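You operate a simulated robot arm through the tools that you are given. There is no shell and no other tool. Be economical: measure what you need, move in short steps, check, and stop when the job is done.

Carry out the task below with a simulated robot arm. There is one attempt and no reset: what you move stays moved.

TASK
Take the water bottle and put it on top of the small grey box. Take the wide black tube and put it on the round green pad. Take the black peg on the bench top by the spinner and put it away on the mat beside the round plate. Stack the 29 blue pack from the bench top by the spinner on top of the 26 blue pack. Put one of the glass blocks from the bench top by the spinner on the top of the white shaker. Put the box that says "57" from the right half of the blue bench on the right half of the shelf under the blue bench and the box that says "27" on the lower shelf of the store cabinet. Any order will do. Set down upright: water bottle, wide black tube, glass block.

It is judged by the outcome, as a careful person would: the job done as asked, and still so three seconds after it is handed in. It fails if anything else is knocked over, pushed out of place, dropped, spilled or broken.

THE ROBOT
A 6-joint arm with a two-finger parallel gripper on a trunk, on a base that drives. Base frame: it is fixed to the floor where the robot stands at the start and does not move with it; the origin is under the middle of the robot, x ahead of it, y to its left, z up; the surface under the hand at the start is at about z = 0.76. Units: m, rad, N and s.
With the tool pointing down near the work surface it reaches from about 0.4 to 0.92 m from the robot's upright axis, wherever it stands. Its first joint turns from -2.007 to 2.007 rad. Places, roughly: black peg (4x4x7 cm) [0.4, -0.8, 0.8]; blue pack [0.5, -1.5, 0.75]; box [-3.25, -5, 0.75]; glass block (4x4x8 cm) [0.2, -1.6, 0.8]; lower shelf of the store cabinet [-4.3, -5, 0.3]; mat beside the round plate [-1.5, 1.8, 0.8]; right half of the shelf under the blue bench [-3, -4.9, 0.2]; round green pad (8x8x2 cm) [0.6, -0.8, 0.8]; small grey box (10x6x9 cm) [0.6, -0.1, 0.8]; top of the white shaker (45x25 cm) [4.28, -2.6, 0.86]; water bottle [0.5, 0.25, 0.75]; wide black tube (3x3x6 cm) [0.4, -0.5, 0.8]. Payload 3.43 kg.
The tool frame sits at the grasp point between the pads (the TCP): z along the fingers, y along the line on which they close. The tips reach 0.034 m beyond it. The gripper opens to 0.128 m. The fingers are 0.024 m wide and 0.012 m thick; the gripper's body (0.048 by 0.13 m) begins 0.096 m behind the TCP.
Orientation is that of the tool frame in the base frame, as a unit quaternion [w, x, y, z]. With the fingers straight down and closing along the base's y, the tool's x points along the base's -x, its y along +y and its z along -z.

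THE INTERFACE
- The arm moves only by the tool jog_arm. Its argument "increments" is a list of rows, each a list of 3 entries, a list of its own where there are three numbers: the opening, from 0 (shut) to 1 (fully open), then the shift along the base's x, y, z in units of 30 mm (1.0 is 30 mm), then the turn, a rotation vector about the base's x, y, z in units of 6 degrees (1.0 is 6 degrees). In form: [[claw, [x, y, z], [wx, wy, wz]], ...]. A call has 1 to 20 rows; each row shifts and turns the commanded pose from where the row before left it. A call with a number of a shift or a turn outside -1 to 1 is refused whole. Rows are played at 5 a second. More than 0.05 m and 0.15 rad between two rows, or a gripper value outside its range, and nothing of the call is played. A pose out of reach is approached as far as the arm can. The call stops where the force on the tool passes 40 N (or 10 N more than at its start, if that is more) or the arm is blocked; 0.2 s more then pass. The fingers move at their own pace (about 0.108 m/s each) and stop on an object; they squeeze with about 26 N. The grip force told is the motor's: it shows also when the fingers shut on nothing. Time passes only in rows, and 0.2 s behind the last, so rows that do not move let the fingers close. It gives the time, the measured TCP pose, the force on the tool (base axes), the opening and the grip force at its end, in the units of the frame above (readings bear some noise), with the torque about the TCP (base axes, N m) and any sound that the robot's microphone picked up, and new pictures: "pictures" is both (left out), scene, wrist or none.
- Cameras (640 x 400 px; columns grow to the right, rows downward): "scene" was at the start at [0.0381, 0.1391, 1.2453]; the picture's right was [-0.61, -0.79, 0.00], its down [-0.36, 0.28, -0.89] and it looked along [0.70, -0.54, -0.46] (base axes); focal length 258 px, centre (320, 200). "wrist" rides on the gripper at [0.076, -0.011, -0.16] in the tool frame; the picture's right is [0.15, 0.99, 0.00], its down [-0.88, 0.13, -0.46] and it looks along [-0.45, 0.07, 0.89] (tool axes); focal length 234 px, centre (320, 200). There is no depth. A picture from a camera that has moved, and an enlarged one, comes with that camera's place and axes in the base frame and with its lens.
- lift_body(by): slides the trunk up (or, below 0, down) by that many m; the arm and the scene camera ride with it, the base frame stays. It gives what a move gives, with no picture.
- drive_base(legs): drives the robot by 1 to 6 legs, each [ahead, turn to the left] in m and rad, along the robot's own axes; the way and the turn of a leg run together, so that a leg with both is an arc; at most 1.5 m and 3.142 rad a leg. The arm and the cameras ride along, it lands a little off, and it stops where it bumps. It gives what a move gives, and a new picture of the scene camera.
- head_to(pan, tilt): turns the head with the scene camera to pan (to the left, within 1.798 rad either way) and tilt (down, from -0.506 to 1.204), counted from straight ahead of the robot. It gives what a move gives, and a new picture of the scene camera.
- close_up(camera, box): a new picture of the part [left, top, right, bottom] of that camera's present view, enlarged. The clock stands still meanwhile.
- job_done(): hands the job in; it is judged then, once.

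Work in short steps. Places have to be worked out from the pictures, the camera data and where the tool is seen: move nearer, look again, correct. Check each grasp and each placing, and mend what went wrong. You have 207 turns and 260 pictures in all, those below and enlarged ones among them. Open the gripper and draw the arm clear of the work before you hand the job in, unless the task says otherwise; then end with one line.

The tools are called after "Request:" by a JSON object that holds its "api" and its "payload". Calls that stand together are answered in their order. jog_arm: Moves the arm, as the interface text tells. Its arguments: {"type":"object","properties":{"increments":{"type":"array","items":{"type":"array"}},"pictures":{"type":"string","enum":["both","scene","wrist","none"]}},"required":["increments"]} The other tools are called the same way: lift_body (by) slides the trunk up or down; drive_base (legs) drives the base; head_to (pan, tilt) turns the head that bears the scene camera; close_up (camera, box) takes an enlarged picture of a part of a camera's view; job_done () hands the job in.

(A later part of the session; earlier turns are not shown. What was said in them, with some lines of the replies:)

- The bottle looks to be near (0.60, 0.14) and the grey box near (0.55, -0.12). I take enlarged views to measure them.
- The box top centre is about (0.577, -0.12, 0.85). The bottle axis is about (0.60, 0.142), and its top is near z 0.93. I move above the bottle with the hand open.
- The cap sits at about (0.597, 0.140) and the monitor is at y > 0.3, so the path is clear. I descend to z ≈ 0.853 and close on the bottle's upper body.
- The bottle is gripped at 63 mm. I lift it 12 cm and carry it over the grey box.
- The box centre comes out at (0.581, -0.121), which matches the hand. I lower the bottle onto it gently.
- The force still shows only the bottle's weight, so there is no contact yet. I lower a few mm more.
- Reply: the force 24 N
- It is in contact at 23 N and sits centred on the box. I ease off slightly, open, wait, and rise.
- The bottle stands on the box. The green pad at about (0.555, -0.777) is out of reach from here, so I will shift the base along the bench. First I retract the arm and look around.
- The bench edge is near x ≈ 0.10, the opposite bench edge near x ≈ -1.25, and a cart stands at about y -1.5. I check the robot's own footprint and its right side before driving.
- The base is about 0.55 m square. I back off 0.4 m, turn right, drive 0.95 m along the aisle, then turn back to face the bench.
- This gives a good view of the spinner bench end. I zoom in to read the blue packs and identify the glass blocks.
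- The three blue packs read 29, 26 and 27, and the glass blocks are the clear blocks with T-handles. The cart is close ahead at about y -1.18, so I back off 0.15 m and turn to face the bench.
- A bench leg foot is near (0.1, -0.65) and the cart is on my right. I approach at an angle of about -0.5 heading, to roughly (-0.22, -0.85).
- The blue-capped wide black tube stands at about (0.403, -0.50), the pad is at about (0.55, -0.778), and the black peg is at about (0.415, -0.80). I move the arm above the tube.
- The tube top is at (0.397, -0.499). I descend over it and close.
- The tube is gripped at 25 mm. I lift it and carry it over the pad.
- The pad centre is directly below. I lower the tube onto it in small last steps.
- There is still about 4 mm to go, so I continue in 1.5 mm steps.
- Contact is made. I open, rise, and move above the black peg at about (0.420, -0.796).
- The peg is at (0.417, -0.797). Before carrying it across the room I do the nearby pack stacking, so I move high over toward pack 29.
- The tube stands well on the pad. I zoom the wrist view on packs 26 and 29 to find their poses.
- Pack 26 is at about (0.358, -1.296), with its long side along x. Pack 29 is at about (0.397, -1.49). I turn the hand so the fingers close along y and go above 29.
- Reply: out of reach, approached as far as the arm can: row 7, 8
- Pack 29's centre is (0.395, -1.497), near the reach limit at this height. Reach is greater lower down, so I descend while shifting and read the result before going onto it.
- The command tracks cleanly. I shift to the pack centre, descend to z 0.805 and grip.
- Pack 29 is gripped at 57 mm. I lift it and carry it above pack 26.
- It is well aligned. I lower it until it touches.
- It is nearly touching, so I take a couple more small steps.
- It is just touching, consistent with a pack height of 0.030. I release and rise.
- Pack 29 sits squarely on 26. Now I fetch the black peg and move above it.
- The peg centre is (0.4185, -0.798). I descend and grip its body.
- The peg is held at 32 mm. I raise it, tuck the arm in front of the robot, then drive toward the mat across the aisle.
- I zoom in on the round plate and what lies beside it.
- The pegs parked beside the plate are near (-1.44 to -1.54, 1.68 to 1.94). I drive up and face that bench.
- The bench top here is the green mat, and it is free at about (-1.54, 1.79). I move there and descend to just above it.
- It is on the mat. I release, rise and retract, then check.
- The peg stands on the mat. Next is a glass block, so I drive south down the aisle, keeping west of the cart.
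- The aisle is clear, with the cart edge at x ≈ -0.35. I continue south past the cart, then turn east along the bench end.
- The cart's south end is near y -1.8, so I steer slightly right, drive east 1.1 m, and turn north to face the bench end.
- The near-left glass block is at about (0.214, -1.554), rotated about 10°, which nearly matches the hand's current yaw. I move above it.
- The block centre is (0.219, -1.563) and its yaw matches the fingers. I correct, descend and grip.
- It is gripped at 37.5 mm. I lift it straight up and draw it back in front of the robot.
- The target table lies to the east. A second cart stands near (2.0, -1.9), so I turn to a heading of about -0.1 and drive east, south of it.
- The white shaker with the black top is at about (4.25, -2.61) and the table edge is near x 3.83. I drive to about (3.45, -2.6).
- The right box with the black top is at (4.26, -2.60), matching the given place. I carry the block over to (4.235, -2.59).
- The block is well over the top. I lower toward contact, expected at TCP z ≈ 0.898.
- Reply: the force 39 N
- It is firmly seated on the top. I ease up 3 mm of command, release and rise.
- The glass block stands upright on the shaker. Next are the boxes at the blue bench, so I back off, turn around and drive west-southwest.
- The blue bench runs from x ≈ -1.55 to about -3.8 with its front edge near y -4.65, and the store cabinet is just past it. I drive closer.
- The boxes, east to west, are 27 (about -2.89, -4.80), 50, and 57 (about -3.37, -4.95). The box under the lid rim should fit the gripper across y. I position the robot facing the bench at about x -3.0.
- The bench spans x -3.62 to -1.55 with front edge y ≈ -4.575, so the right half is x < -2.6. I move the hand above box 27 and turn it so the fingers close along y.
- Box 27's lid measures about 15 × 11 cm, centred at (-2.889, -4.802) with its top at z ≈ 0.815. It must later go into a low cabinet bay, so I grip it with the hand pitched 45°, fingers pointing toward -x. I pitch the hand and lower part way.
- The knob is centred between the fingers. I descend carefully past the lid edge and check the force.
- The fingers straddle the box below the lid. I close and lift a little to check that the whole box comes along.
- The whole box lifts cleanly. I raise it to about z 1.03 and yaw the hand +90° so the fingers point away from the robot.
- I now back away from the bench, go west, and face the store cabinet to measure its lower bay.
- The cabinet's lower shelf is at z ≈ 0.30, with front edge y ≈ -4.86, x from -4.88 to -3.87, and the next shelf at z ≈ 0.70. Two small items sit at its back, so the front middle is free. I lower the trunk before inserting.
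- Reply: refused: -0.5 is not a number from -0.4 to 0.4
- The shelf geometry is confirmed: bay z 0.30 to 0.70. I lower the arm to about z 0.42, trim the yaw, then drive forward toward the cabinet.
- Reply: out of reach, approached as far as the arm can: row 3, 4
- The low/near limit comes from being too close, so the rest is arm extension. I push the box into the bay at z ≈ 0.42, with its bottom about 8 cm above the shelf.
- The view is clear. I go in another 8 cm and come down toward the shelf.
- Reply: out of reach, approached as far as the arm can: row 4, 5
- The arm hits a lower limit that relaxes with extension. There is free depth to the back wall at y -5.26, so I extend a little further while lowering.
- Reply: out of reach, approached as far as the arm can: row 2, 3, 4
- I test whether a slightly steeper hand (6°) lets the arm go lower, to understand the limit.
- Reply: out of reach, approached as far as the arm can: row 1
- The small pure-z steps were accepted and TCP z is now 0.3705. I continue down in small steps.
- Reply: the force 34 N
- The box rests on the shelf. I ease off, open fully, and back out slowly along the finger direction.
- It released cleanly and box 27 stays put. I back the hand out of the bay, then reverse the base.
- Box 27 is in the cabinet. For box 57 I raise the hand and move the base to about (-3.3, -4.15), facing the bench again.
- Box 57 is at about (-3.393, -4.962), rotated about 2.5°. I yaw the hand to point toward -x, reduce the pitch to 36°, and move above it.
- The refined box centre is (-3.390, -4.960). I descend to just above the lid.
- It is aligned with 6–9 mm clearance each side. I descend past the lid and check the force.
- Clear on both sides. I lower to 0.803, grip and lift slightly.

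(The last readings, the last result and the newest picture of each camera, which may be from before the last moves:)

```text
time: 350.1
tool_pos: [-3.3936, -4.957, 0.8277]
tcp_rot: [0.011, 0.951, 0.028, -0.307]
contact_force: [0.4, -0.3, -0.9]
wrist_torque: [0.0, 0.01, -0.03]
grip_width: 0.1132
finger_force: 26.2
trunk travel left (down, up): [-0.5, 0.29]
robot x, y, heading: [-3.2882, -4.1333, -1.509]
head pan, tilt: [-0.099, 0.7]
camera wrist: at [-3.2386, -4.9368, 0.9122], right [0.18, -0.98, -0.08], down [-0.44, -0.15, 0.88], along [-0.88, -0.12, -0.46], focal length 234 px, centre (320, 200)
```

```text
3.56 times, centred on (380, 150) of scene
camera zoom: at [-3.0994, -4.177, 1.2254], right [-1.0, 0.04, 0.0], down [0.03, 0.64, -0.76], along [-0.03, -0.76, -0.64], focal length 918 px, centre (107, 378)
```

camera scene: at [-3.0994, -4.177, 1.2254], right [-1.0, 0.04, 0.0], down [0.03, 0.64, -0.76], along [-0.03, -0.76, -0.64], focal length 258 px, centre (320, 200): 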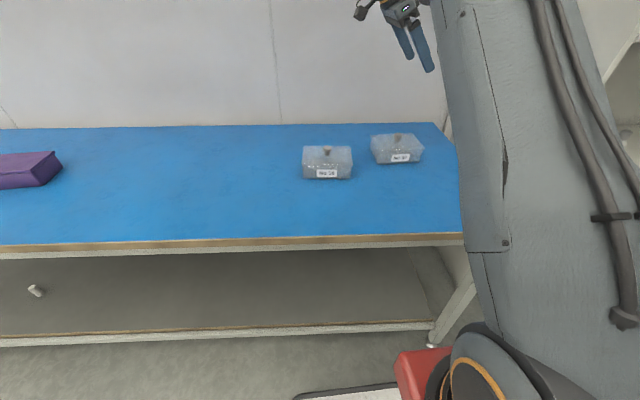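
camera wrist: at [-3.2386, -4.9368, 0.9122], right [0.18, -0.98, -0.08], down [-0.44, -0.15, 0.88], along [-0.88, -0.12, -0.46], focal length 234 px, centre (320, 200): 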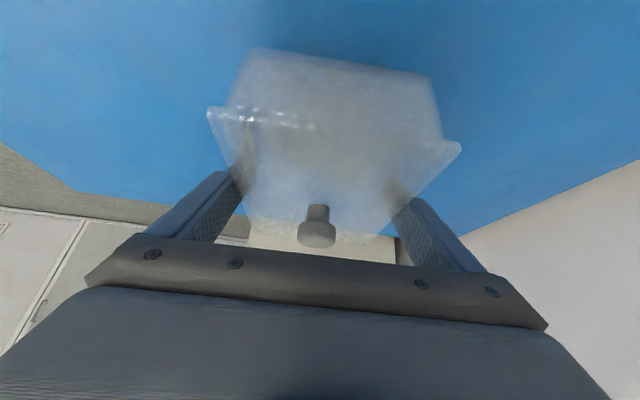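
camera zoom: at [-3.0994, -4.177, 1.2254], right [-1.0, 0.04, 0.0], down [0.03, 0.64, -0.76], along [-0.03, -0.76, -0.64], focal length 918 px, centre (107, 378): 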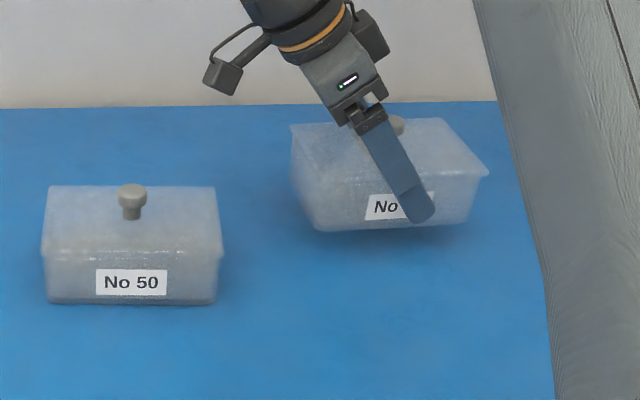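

Box 57 is held. I lift it to about z 1.03 and yaw +86° while bringing it in front of the robot.

Request:
{"api": "jog_arm", "payload": {"increments": [[0, [0, 0, 1], [0, 0, 0]], [0, [0, 0, 1], [0, 0, 0]], [0, [0, 0, 1], [0, 0, 0]], [0, [0, 0, 1], [0, 0, 0]], [0, [0, 0, 1], [0, 0, 0.8]], [0, [0, 0, 1], [0, 0, 0.9]], [0, [0.3, 0.35, 1], [0, 0, 0.95]], [0, [0.3, 0.35, 0], [0, 0, 0.95]], [0, [0.3, 0.35, 0], [0, 0, 0.95]], [0, [0.3, 0.35, 0], [0, 0, 0.95]], [0, [0.3, 0.35, 0], [0, 0, 0.95]], [0, [0.3, 0.35, 0], [0, 0, 0.95]], [0, [0.3, 0.35, 0], [0, 0, 0.95]], [0, [0.3, 0.35, 0], [0, 0, 0.95]], [0, [0.3, 0.35, 0], [0, 0, 0.95]], [0, [0.3, 0.35, 0], [0, 0, 0.95]], [0, [0.3, 0.35, 0], [0, 0, 0.95]], [0, [0.3, 0.35, 0], [0, 0, 0.95]], [0, [0.3, 0.35, 0], [0, 0, 0.95]], [0, [0, 0, 0], [0, 0, 0]]], "pictures": "wrist"}}

Request:
{"api": "drive_base", "payload": {"legs": [[-0.5, 0]]}}

```text
time: 354.3
tool_pos: [-3.2755, -4.8221, 1.0375]
tcp_rot: [0.214, 0.687, 0.659, -0.22]
contact_force: [0.4, 0.8, -1.3]
wrist_torque: [-0.04, -0.03, 0.0]
grip_width: 0.1131
finger_force: 25.5
trunk travel left (down, up): [-0.5, 0.29]
robot x, y, heading: [-3.2893, -4.1369, -1.511]
head pan, tilt: [-0.099, 0.7]
camera wrist: at [-3.2803, -4.666, 1.1223], right [0.99, 0.08, -0.08], down [0.11, -0.45, 0.88], along [0.03, -0.89, -0.46], focal length 234 px, centre (320, 200)
```

wrist: 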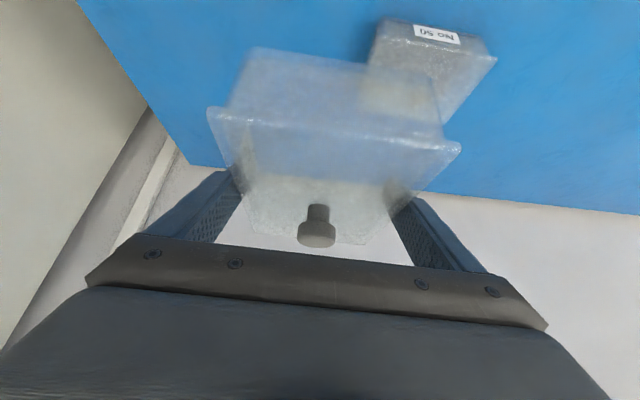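

```text
time: 357.2
tool_pos: [-3.3018, -4.3282, 1.037]
tcp_rot: [0.215, 0.685, 0.661, -0.219]
contact_force: [0.7, 0.4, -0.6]
wrist_torque: [0.01, 0.0, 0.03]
grip_width: 0.113
finger_force: 25.9
trunk travel left (down, up): [-0.5, 0.29]
robot x, y, heading: [-3.3178, -3.6408, -1.506]
head pan, tilt: [-0.099, 0.7]
camera scene: at [-3.1296, -3.6827, 1.2254], right [-1.0, 0.03, 0.0], down [0.02, 0.64, -0.76], along [-0.03, -0.76, -0.64], focal length 258 px, centre (320, 200)
```

scene: 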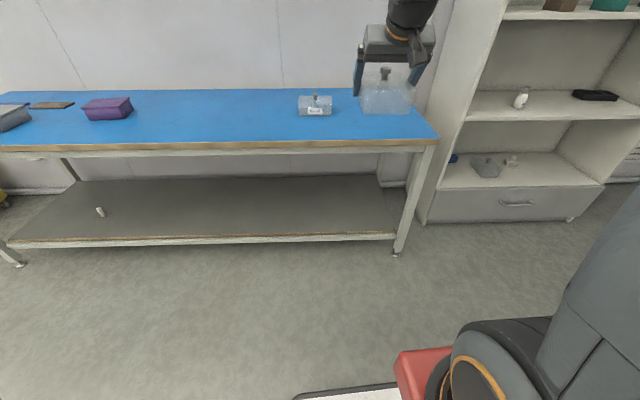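

Next I lower the trunk fully, clear of the bench front.

Request:
{"api": "lift_body", "payload": {"by": -0.4}}

Request:
{"api": "lift_body", "payload": {"by": -0.1}}

Request:
{"api": "head_to", "payload": {"pan": -0.05, "tilt": 0.35}}

```text
time: 361.1
tool_pos: [-3.302, -4.327, 0.6366]
tcp_rot: [0.215, 0.684, 0.661, -0.219]
contact_force: [-0.4, 0.5, -1.7]
wrist_torque: [0.01, 0.04, 0.0]
grip_width: 0.1133
finger_force: 26.4
trunk travel left (down, up): [-0.1, 0.69]
robot x, y, heading: [-3.3178, -3.6456, -1.506]
head pan, tilt: [-0.099, 0.7]
```

```text
time: 362.4
tool_pos: [-3.3024, -4.3277, 0.5374]
tcp_rot: [0.214, 0.686, 0.66, -0.219]
contact_force: [-0.7, 0.3, -1.1]
wrist_torque: [-0.03, -0.04, -0.01]
grip_width: 0.1133
finger_force: 25.8
trunk travel left (down, up): [0.0, 0.79]
robot x, y, heading: [-3.3184, -3.6444, -1.506]
head pan, tilt: [-0.099, 0.7]
```

```text
time: 363.2
tool_pos: [-3.3017, -4.3269, 0.5385]
tcp_rot: [0.215, 0.685, 0.661, -0.219]
contact_force: [0.3, -0.1, -1.3]
wrist_torque: [0.0, 0.03, -0.01]
grip_width: 0.1133
finger_force: 26.4
trunk travel left (down, up): [0.0, 0.79]
robot x, y, heading: [-3.3179, -3.641, -1.505]
head pan, tilt: [-0.051, 0.351]
camera scene: at [-3.1164, -3.8297, 0.7567], right [-1.0, -0.01, 0.0], down [0.0, 0.34, -0.94], along [0.01, -0.94, -0.34], focal length 258 px, centre (320, 200)
```

scene: 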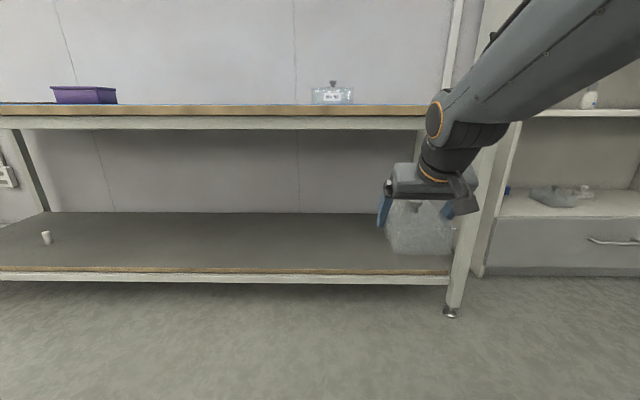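

The under-bench gap is z ≈ 0.2 to 0.70 with legs at y ≈ -4.63. I extend outside the edge and lower to about z 0.33 in small steps.

Request:
{"api": "jog_arm", "payload": {"increments": [[0, [0.2, -0.8, -0.3], [0, 0, 0]], [0, [0.2, -0.8, -0.3], [0, 0, 0]], [0, [0.2, -0.8, -0.3], [0, 0, 0]], [0, [0.2, -0.8, -0.3], [0, 0, 0]], [0, [0.2, -0.8, -0.3], [0, 0, 0]], [0, [0, 0, -0.5], [0, 0, 0]], [0, [0, 0, -0.5], [0, 0, 0]], [0, [0, 0, -0.5], [0, 0, 0]], [0, [0, 0, -0.5], [0, 0, 0]], [0, [0, 0, -0.5], [0, 0, 0]], [0, [0, 0, -0.5], [0, 0, 0]], [0, [0, 0, -0.5], [0, 0, 0]], [0, [0, 0, -0.5], [0, 0, 0]], [0, [0, 0, -0.5], [0, 0, 0]], [0, [0, 0, -0.5], [0, 0, 0]], [0, [0, 0, 0], [0, 0, 0]]]}}

```text
time: 366.6
tool_pos: [-3.272, -4.4468, 0.3442]
tcp_rot: [0.215, 0.685, 0.661, -0.219]
contact_force: [0.4, 0.1, -1.4]
wrist_torque: [-0.01, -0.03, 0.02]
grip_width: 0.1132
finger_force: 25.9
trunk travel left (down, up): [0.0, 0.79]
robot x, y, heading: [-3.3203, -3.6426, -1.505]
head pan, tilt: [-0.051, 0.351]
camera scene: at [-3.1164, -3.8297, 0.7568], right [-1.0, -0.01, 0.0], down [0.0, 0.34, -0.94], along [0.01, -0.94, -0.34], focal length 258 px, centre (320, 200)
camera wrist: at [-3.2772, -4.2927, 0.4282], right [0.99, 0.08, -0.08], down [0.11, -0.45, 0.88], along [0.04, -0.89, -0.46], focal length 234 px, centre (320, 200)
```

scene: 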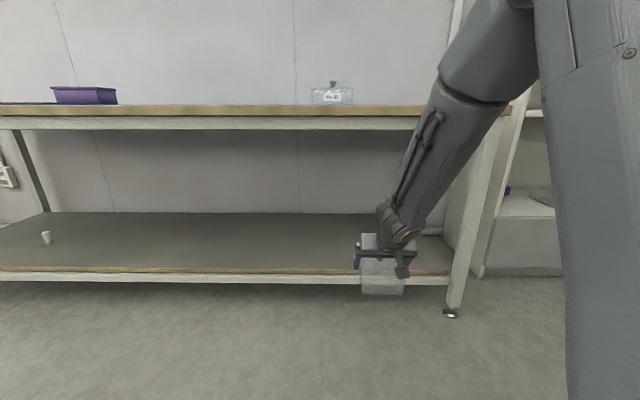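
wrist: 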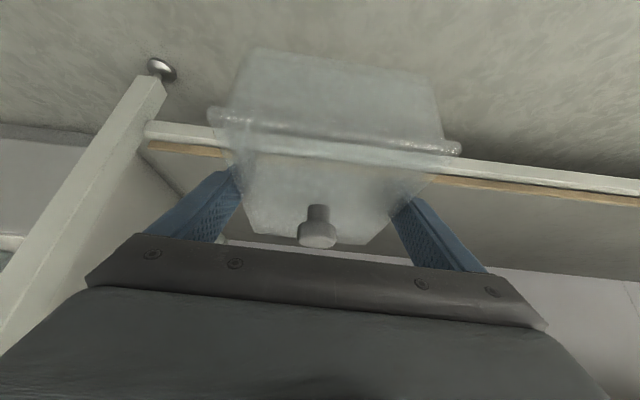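

The bottom of the box is about 9 cm above the shelf. I drive forward 0.27 m to slide it in over the shelf.

Request:
{"api": "drive_base", "payload": {"legs": [[0.27, 0]]}}

Request:
{"api": "close_up", "payload": {"camera": "wrist", "box": [0, 0, 640, 400]}}

```text
time: 368.5
tool_pos: [-3.2556, -4.7165, 0.3437]
tcp_rot: [0.214, 0.686, 0.661, -0.219]
contact_force: [0.0, 0.1, -0.2]
wrist_torque: [-0.02, -0.01, -0.02]
grip_width: 0.113
finger_force: 25.6
trunk travel left (down, up): [0.0, 0.79]
robot x, y, heading: [-3.2986, -3.9136, -1.508]
head pan, tilt: [-0.051, 0.351]
camera scene: at [-3.0992, -4.0993, 0.7568], right [-1.0, -0.01, 0.0], down [0.0, 0.34, -0.94], along [0.01, -0.94, -0.34], focal length 258 px, centre (320, 200)
```

scene: 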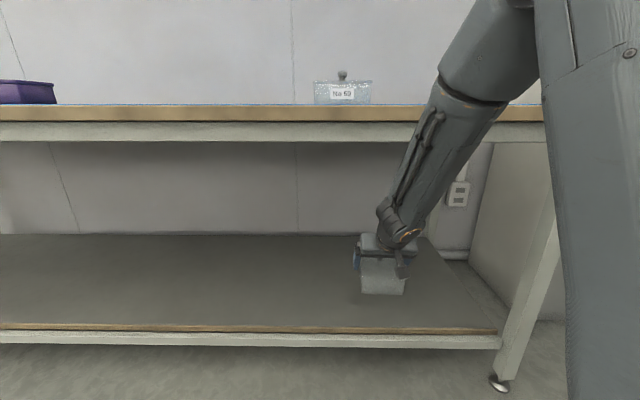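

```text
1.00 times, centred on (320, 200) of wrist (not enlarged: the box is as wide or as high as the picture)
camera zoom: at [-3.2603, -4.5623, 0.4284], right [0.99, 0.08, -0.08], down [0.11, -0.45, 0.88], along [0.04, -0.89, -0.46], focal length 234 px, centre (320, 200)
```

zoom: 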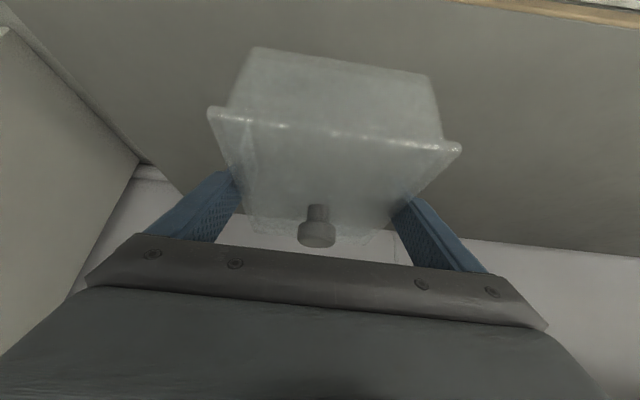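

By triangulation the shelf front edge is at y ≈ -4.655, z ≈ 0.18, so the box must go about 6 cm deeper. I lower to z 0.27 first for forearm clearance, then extend.

Request:
{"api": "jog_arm", "payload": {"increments": [[0, [0, 0, -0.5], [0, 0, 0]], [0, [0, 0, -0.5], [0, 0, 0]], [0, [0, 0, -0.5], [0, 0, 0]], [0, [0, 0, -0.5], [0, 0, 0]], [0, [0, 0, -0.4], [0, 0, 0]], [0, [0, -0.5, 0], [0, 0, 0]], [0, [0, -0.5, 0], [0, 0, 0]], [0, [0, -0.5, 0], [0, 0, 0]], [0, [0, -0.5, 0], [0, 0, 0]], [0, [0, 0, 0], [0, 0, 0]]]}}

```text
time: 370.7
tool_pos: [-3.2539, -4.776, 0.2713]
tcp_rot: [0.215, 0.685, 0.66, -0.22]
contact_force: [-0.2, -1.4, -1.0]
wrist_torque: [-0.02, -0.04, -0.06]
grip_width: 0.1131
finger_force: 26.1
trunk travel left (down, up): [0.0, 0.79]
robot x, y, heading: [-3.304, -3.9156, -1.502]
head pan, tilt: [-0.051, 0.351]
camera scene: at [-3.0992, -4.0993, 0.7568], right [-1.0, -0.01, 0.0], down [0.0, 0.34, -0.94], along [0.01, -0.94, -0.34], focal length 258 px, centre (320, 200)
camera wrist: at [-3.2603, -4.6213, 0.3567], right [0.99, 0.08, -0.08], down [0.11, -0.45, 0.88], along [0.04, -0.89, -0.46], focal length 234 px, centre (320, 200)
```

scene: 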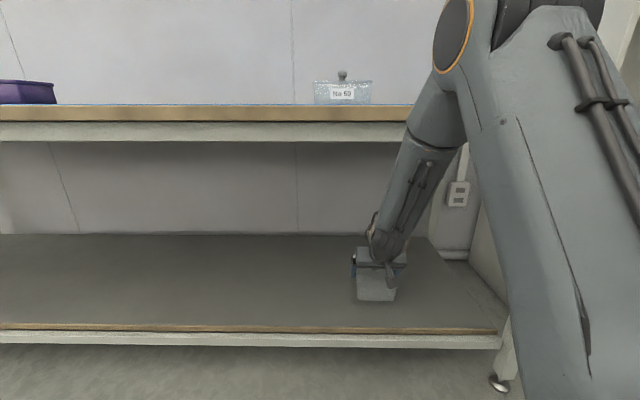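
wrist: 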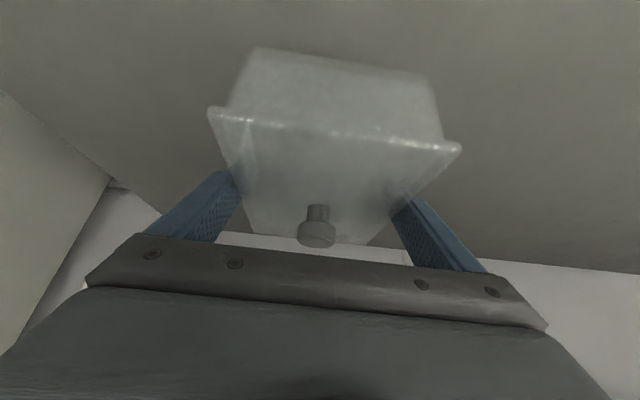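

The elbow is fairly close to the bench edge. For more clearance I back the base 7 cm and extend the arm by the same amount.

Request:
{"api": "drive_base", "payload": {"legs": [[-0.07, 0]]}}

Request:
{"api": "jog_arm", "payload": {"increments": [[0, [0, -0.5, 0], [0, 0, 0]], [0, [0, -0.5, 0], [0, 0, 0]], [0, [0, -0.5, 0], [0, 0, 0]], [0, [0, -0.5, 0], [0, 0, 0]], [0, [0, -0.4, 0], [0, 0, 0]], [0, [0, 0, 0], [0, 0, 0]]]}}

```text
time: 371.7
tool_pos: [-3.2581, -4.7066, 0.2723]
tcp_rot: [0.214, 0.686, 0.661, -0.219]
contact_force: [0.4, -0.1, -2.2]
wrist_torque: [-0.05, 0.01, -0.01]
grip_width: 0.113
finger_force: 26.6
trunk travel left (down, up): [0.0, 0.79]
robot x, y, heading: [-3.3031, -3.8423, -1.506]
head pan, tilt: [-0.051, 0.351]
camera scene: at [-3.1037, -4.0298, 0.7567], right [-1.0, -0.01, 0.0], down [0.0, 0.34, -0.94], along [0.01, -0.94, -0.34], focal length 258 px, centre (320, 200)
```

scene: 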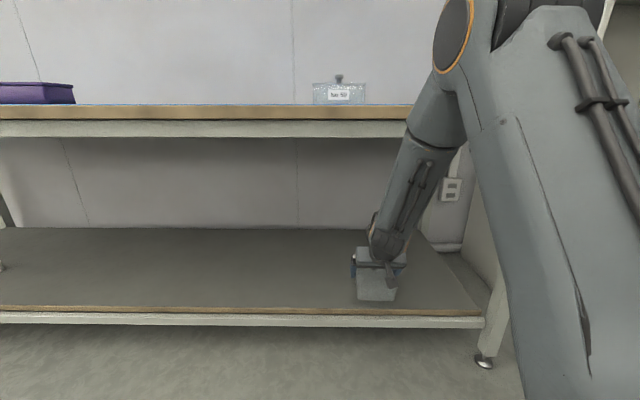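

```text
time: 373.1
tool_pos: [-3.2607, -4.7791, 0.2703]
tcp_rot: [0.216, 0.685, 0.661, -0.219]
contact_force: [-0.7, 1.0, -0.6]
wrist_torque: [-0.01, 0.0, -0.01]
grip_width: 0.1132
finger_force: 26.6
trunk travel left (down, up): [0.0, 0.79]
robot x, y, heading: [-3.3059, -3.842, -1.512]
head pan, tilt: [-0.051, 0.351]
camera scene: at [-3.1037, -4.0298, 0.7568], right [-1.0, -0.01, 0.0], down [0.0, 0.34, -0.94], along [0.01, -0.94, -0.34], focal length 258 px, centre (320, 200)
camera wrist: at [-3.2645, -4.6241, 0.3557], right [0.99, 0.08, -0.08], down [0.11, -0.45, 0.88], along [0.04, -0.89, -0.46], focal length 234 px, centre (320, 200)
```

scene: 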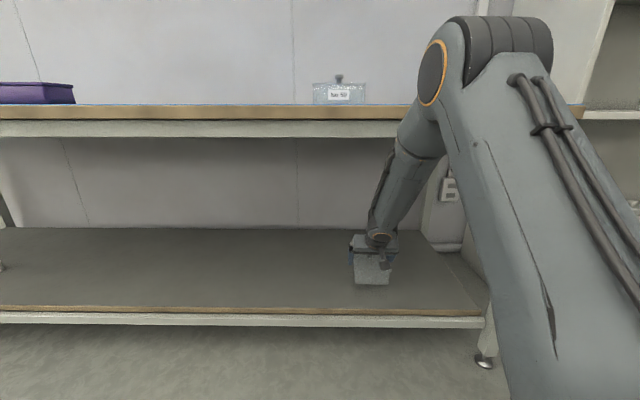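
wrist: 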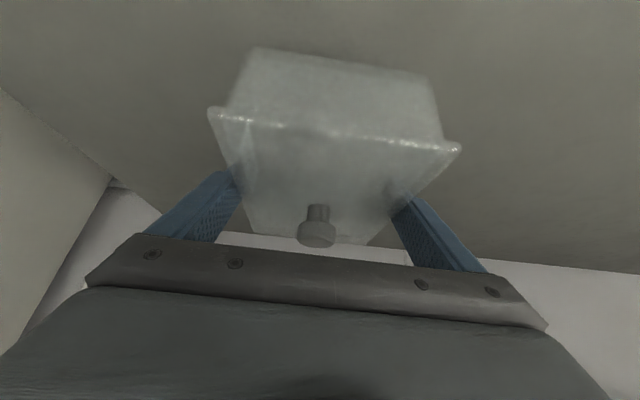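

Request:
{"api": "jog_arm", "payload": {"increments": [[0, [0, 0, -0.25], [0, 0, 0]], [0, [0, 0, -0.25], [0, 0, 0]], [0, [0, 0, -0.25], [0, 0, 0]], [0, [0, 0, 0], [0, 0, 0]]], "pictures": "none"}}

Request:
{"api": "close_up", "payload": {"camera": "scene", "box": [320, 60, 480, 320]}}

```text
time: 374.1
tool_pos: [-3.2592, -4.7779, 0.2488]
tcp_rot: [0.214, 0.685, 0.661, -0.219]
contact_force: [-0.8, 0.5, -1.3]
wrist_torque: [0.01, -0.01, -0.02]
grip_width: 0.113
finger_force: 26.1
trunk travel left (down, up): [0.0, 0.79]
robot x, y, heading: [-3.3048, -3.8415, -1.508]
head pan, tilt: [-0.051, 0.351]
```

```text
1.54 times, centred on (400, 190) of scene
camera zoom: at [-3.1037, -4.0298, 0.7568], right [-1.0, -0.01, 0.0], down [0.0, 0.34, -0.94], along [0.01, -0.94, -0.34], focal length 397 px, centre (197, 215)
```

zoom: 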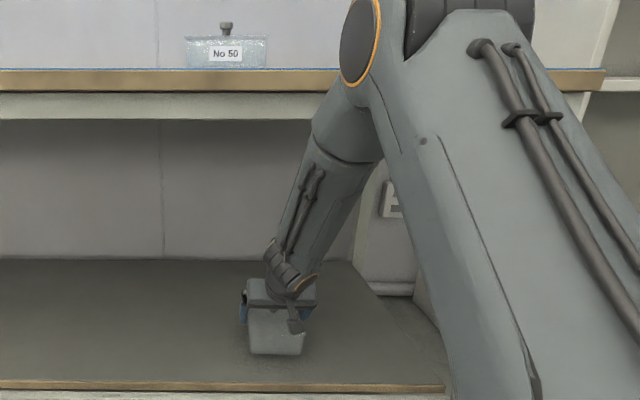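

Request:
{"api": "jog_arm", "payload": {"increments": [[0, [0, 0, -0.15], [0, 0, 0]], [0, [0, 0, -0.12], [0, 0, 0]], [0, [0, 0, -0.1], [0, 0, 0]], [0, [0, 0, 0], [0, 0, 0]]], "pictures": "none"}}

```text
time: 375.1
tool_pos: [-3.2581, -4.7783, 0.2391]
tcp_rot: [0.214, 0.685, 0.66, -0.22]
contact_force: [0.2, -0.9, -1.1]
wrist_torque: [-0.01, 0.0, 0.05]
grip_width: 0.1131
finger_force: 26.3
trunk travel left (down, up): [0.0, 0.79]
robot x, y, heading: [-3.3053, -3.8419, -1.508]
head pan, tilt: [-0.051, 0.351]
```

Request:
{"api": "jog_arm", "payload": {"increments": [[0, [0, 0, -0.1], [0, 0, 0]], [0, [0, 0, -0.1], [0, 0, 0]], [0, [0, 0, -0.08], [0, 0, 0]], [0, [0, 0, 0], [0, 0, 0]]], "pictures": "scene"}}

```text
time: 376.1
tool_pos: [-3.2588, -4.778, 0.2305]
tcp_rot: [0.215, 0.685, 0.661, -0.219]
contact_force: [0.4, 0.7, -1.6]
wrist_torque: [0.03, 0.03, -0.03]
grip_width: 0.1132
finger_force: 25.7
trunk travel left (down, up): [0.0, 0.79]
robot x, y, heading: [-3.3024, -3.8449, -1.509]
head pan, tilt: [-0.051, 0.351]
camera scene: at [-3.1037, -4.0298, 0.7568], right [-1.0, -0.01, 0.0], down [0.0, 0.34, -0.94], along [0.01, -0.94, -0.34], focal length 258 px, centre (320, 200)
```

scene: 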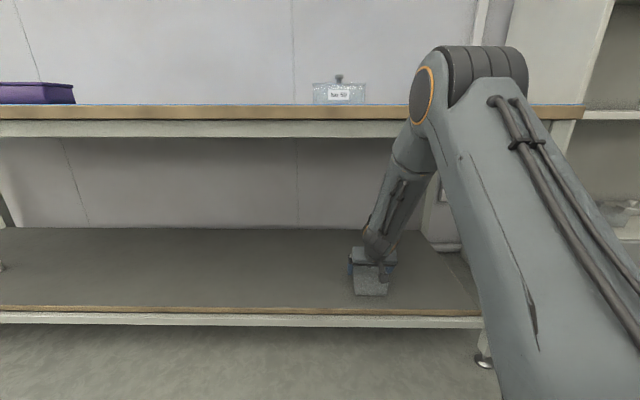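

No contact yet. I keep stepping down in 3 mm steps.

Request:
{"api": "jog_arm", "payload": {"increments": [[0, [0, 0, -0.1], [0, 0, 0]], [0, [0, 0, -0.1], [0, 0, 0]], [0, [0, 0, -0.1], [0, 0, 0]], [0, [0, 0, 0], [0, 0, 0]]], "pictures": "none"}}

Request:
{"api": "close_up", "payload": {"camera": "scene", "box": [320, 220, 440, 320]}}

```text
time: 377.1
tool_pos: [-3.2578, -4.7798, 0.2237]
tcp_rot: [0.217, 0.685, 0.66, -0.221]
contact_force: [1.5, 8.2, 26.4]
wrist_torque: [0.22, -0.28, 0.12]
grip_width: 0.1133
finger_force: 26.1
trunk travel left (down, up): [0.0, 0.79]
robot x, y, heading: [-3.3048, -3.8425, -1.502]
head pan, tilt: [-0.051, 0.351]
```

```text
4.00 times, centred on (380, 270) of scene
camera zoom: at [-3.1037, -4.0288, 0.7571], right [-1.0, -0.01, 0.0], down [0.0, 0.34, -0.94], along [0.01, -0.94, -0.34], focal length 1032 px, centre (80, -80)
```

zoom: 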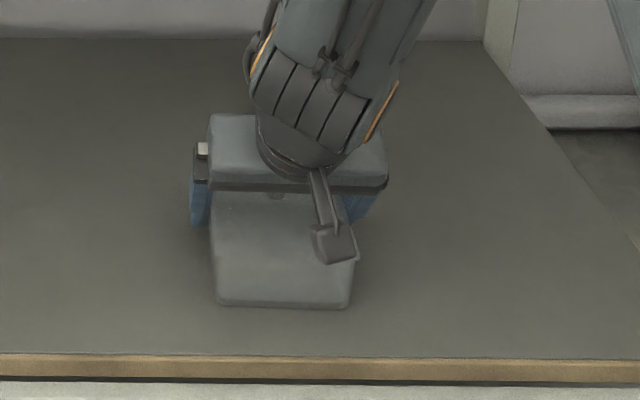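

Contact: the box sits fully on the shelf. I ease off, open and withdraw along the finger axis.

Request:
{"api": "jog_arm", "payload": {"increments": [[0, [0, 0, 0.08], [0, 0, 0]], [1, [0, 0, 0], [0, 0, 0]], [1, [0, 0, 0], [0, 0, 0]], [1, [0, 0, 0], [0, 0, 0]], [1, [0, 0.18, 0.25], [0, 0, 0]], [1, [0, 0.18, 0.25], [0, 0, 0]], [1, [0, 0.29, 0.4], [0, 0, 0]], [1, [0, 0.29, 0.4], [0, 0, 0]], [1, [0, 0.29, 0.4], [0, 0, 0]], [1, [0, 0, 0], [0, 0, 0]]]}}

```text
time: 379.3
tool_pos: [-3.2615, -4.7428, 0.2749]
tcp_rot: [0.214, 0.685, 0.661, -0.219]
contact_force: [0.0, -0.4, 0.9]
wrist_torque: [-0.01, 0.02, 0.01]
grip_width: 0.1279
finger_force: 0.0
trunk travel left (down, up): [0.0, 0.79]
robot x, y, heading: [-3.3047, -3.8404, -1.506]
head pan, tilt: [-0.051, 0.351]
camera scene: at [-3.1037, -4.0297, 0.7568], right [-1.0, -0.01, 0.0], down [0.0, 0.34, -0.94], along [0.01, -0.94, -0.34], focal length 258 px, centre (320, 200)
camera wrist: at [-3.2659, -4.588, 0.3598], right [0.99, 0.08, -0.08], down [0.11, -0.45, 0.88], along [0.04, -0.89, -0.46], focal length 234 px, centre (320, 200)
```

scene: 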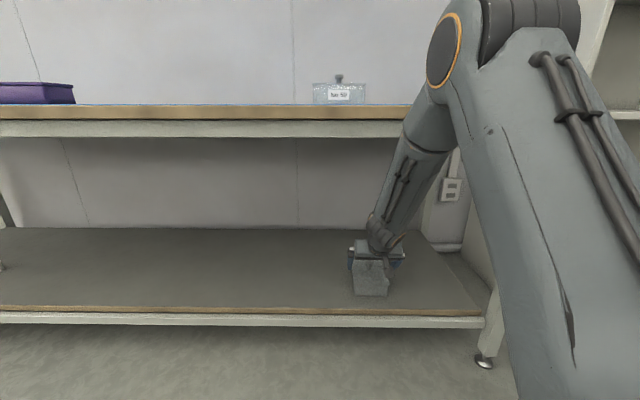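
wrist: 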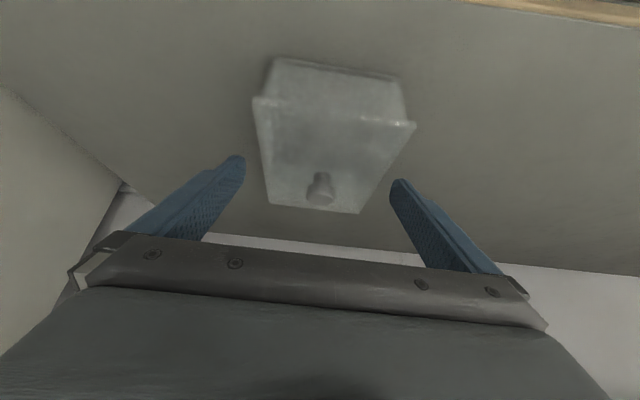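

The box stays. I raise a little, pull out, and reverse away.

Request:
{"api": "jog_arm", "payload": {"increments": [[1, [0, 0.3, 0.5], [0, 0, 0]], [1, [0, 0.3, 0.5], [0, 0, 0]], [1, [0, 0.4, 0.5], [0, 0, 0]], [1, [0, 0.8, 0], [0, 0, 0]], [1, [0, 0.8, 0], [0, 0, 0]], [1, [0, 0.8, 0], [0, 0, 0]], [1, [0, 0, 0], [0, 0, 0]]], "pictures": "none"}}

Request:
{"api": "drive_base", "payload": {"legs": [[-0.5, 0]]}}

```text
time: 380.9
tool_pos: [-3.26, -4.6386, 0.3204]
tcp_rot: [0.215, 0.685, 0.661, -0.219]
contact_force: [0.3, -1.7, -0.5]
wrist_torque: [0.04, -0.02, 0.04]
grip_width: 0.128
finger_force: 0.1
trunk travel left (down, up): [0.0, 0.79]
robot x, y, heading: [-3.3114, -3.8406, -1.509]
head pan, tilt: [-0.051, 0.351]
```

```text
time: 383.8
tool_pos: [-3.2864, -4.1476, 0.3197]
tcp_rot: [0.215, 0.682, 0.664, -0.218]
contact_force: [0.4, -0.6, -0.5]
wrist_torque: [-0.05, 0.02, -0.02]
grip_width: 0.1281
finger_force: 0.1
trunk travel left (down, up): [0.0, 0.79]
robot x, y, heading: [-3.3384, -3.3529, -1.497]
head pan, tilt: [-0.051, 0.351]
camera scene: at [-3.1355, -3.5362, 0.7568], right [-1.0, -0.02, 0.0], down [-0.01, 0.34, -0.94], along [0.02, -0.94, -0.34], focal length 258 px, centre (320, 200)
```

scene: 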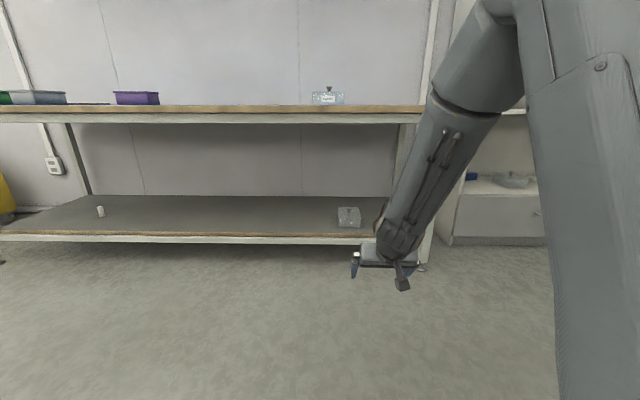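

Request:
{"api": "close_up", "payload": {"camera": "scene", "box": [290, 80, 550, 260]}}

```text
2.22 times, centred on (420, 170) of scene
camera zoom: at [-3.1355, -3.5362, 0.7568], right [-1.0, -0.02, 0.0], down [-0.01, 0.34, -0.94], along [0.02, -0.94, -0.34], focal length 574 px, centre (98, 267)
```

zoom: 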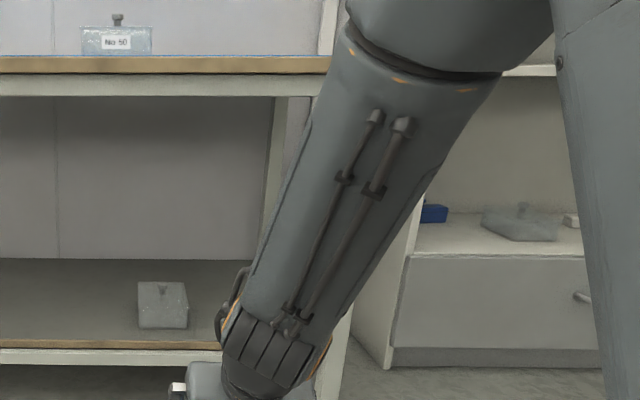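

Box 57 is on the right half of the under-bench shelf and box 27 is on the lower cabinet shelf. The gripper is open and the arm is clear of the work, so I hand in.

Request:
{"api": "job_done", "payload": {}}

```text
The job is handed in.
```

All seven moves are done and the job is handed in: each item was seen in its asked-for place after release, and nothing else was seen to move or fall.
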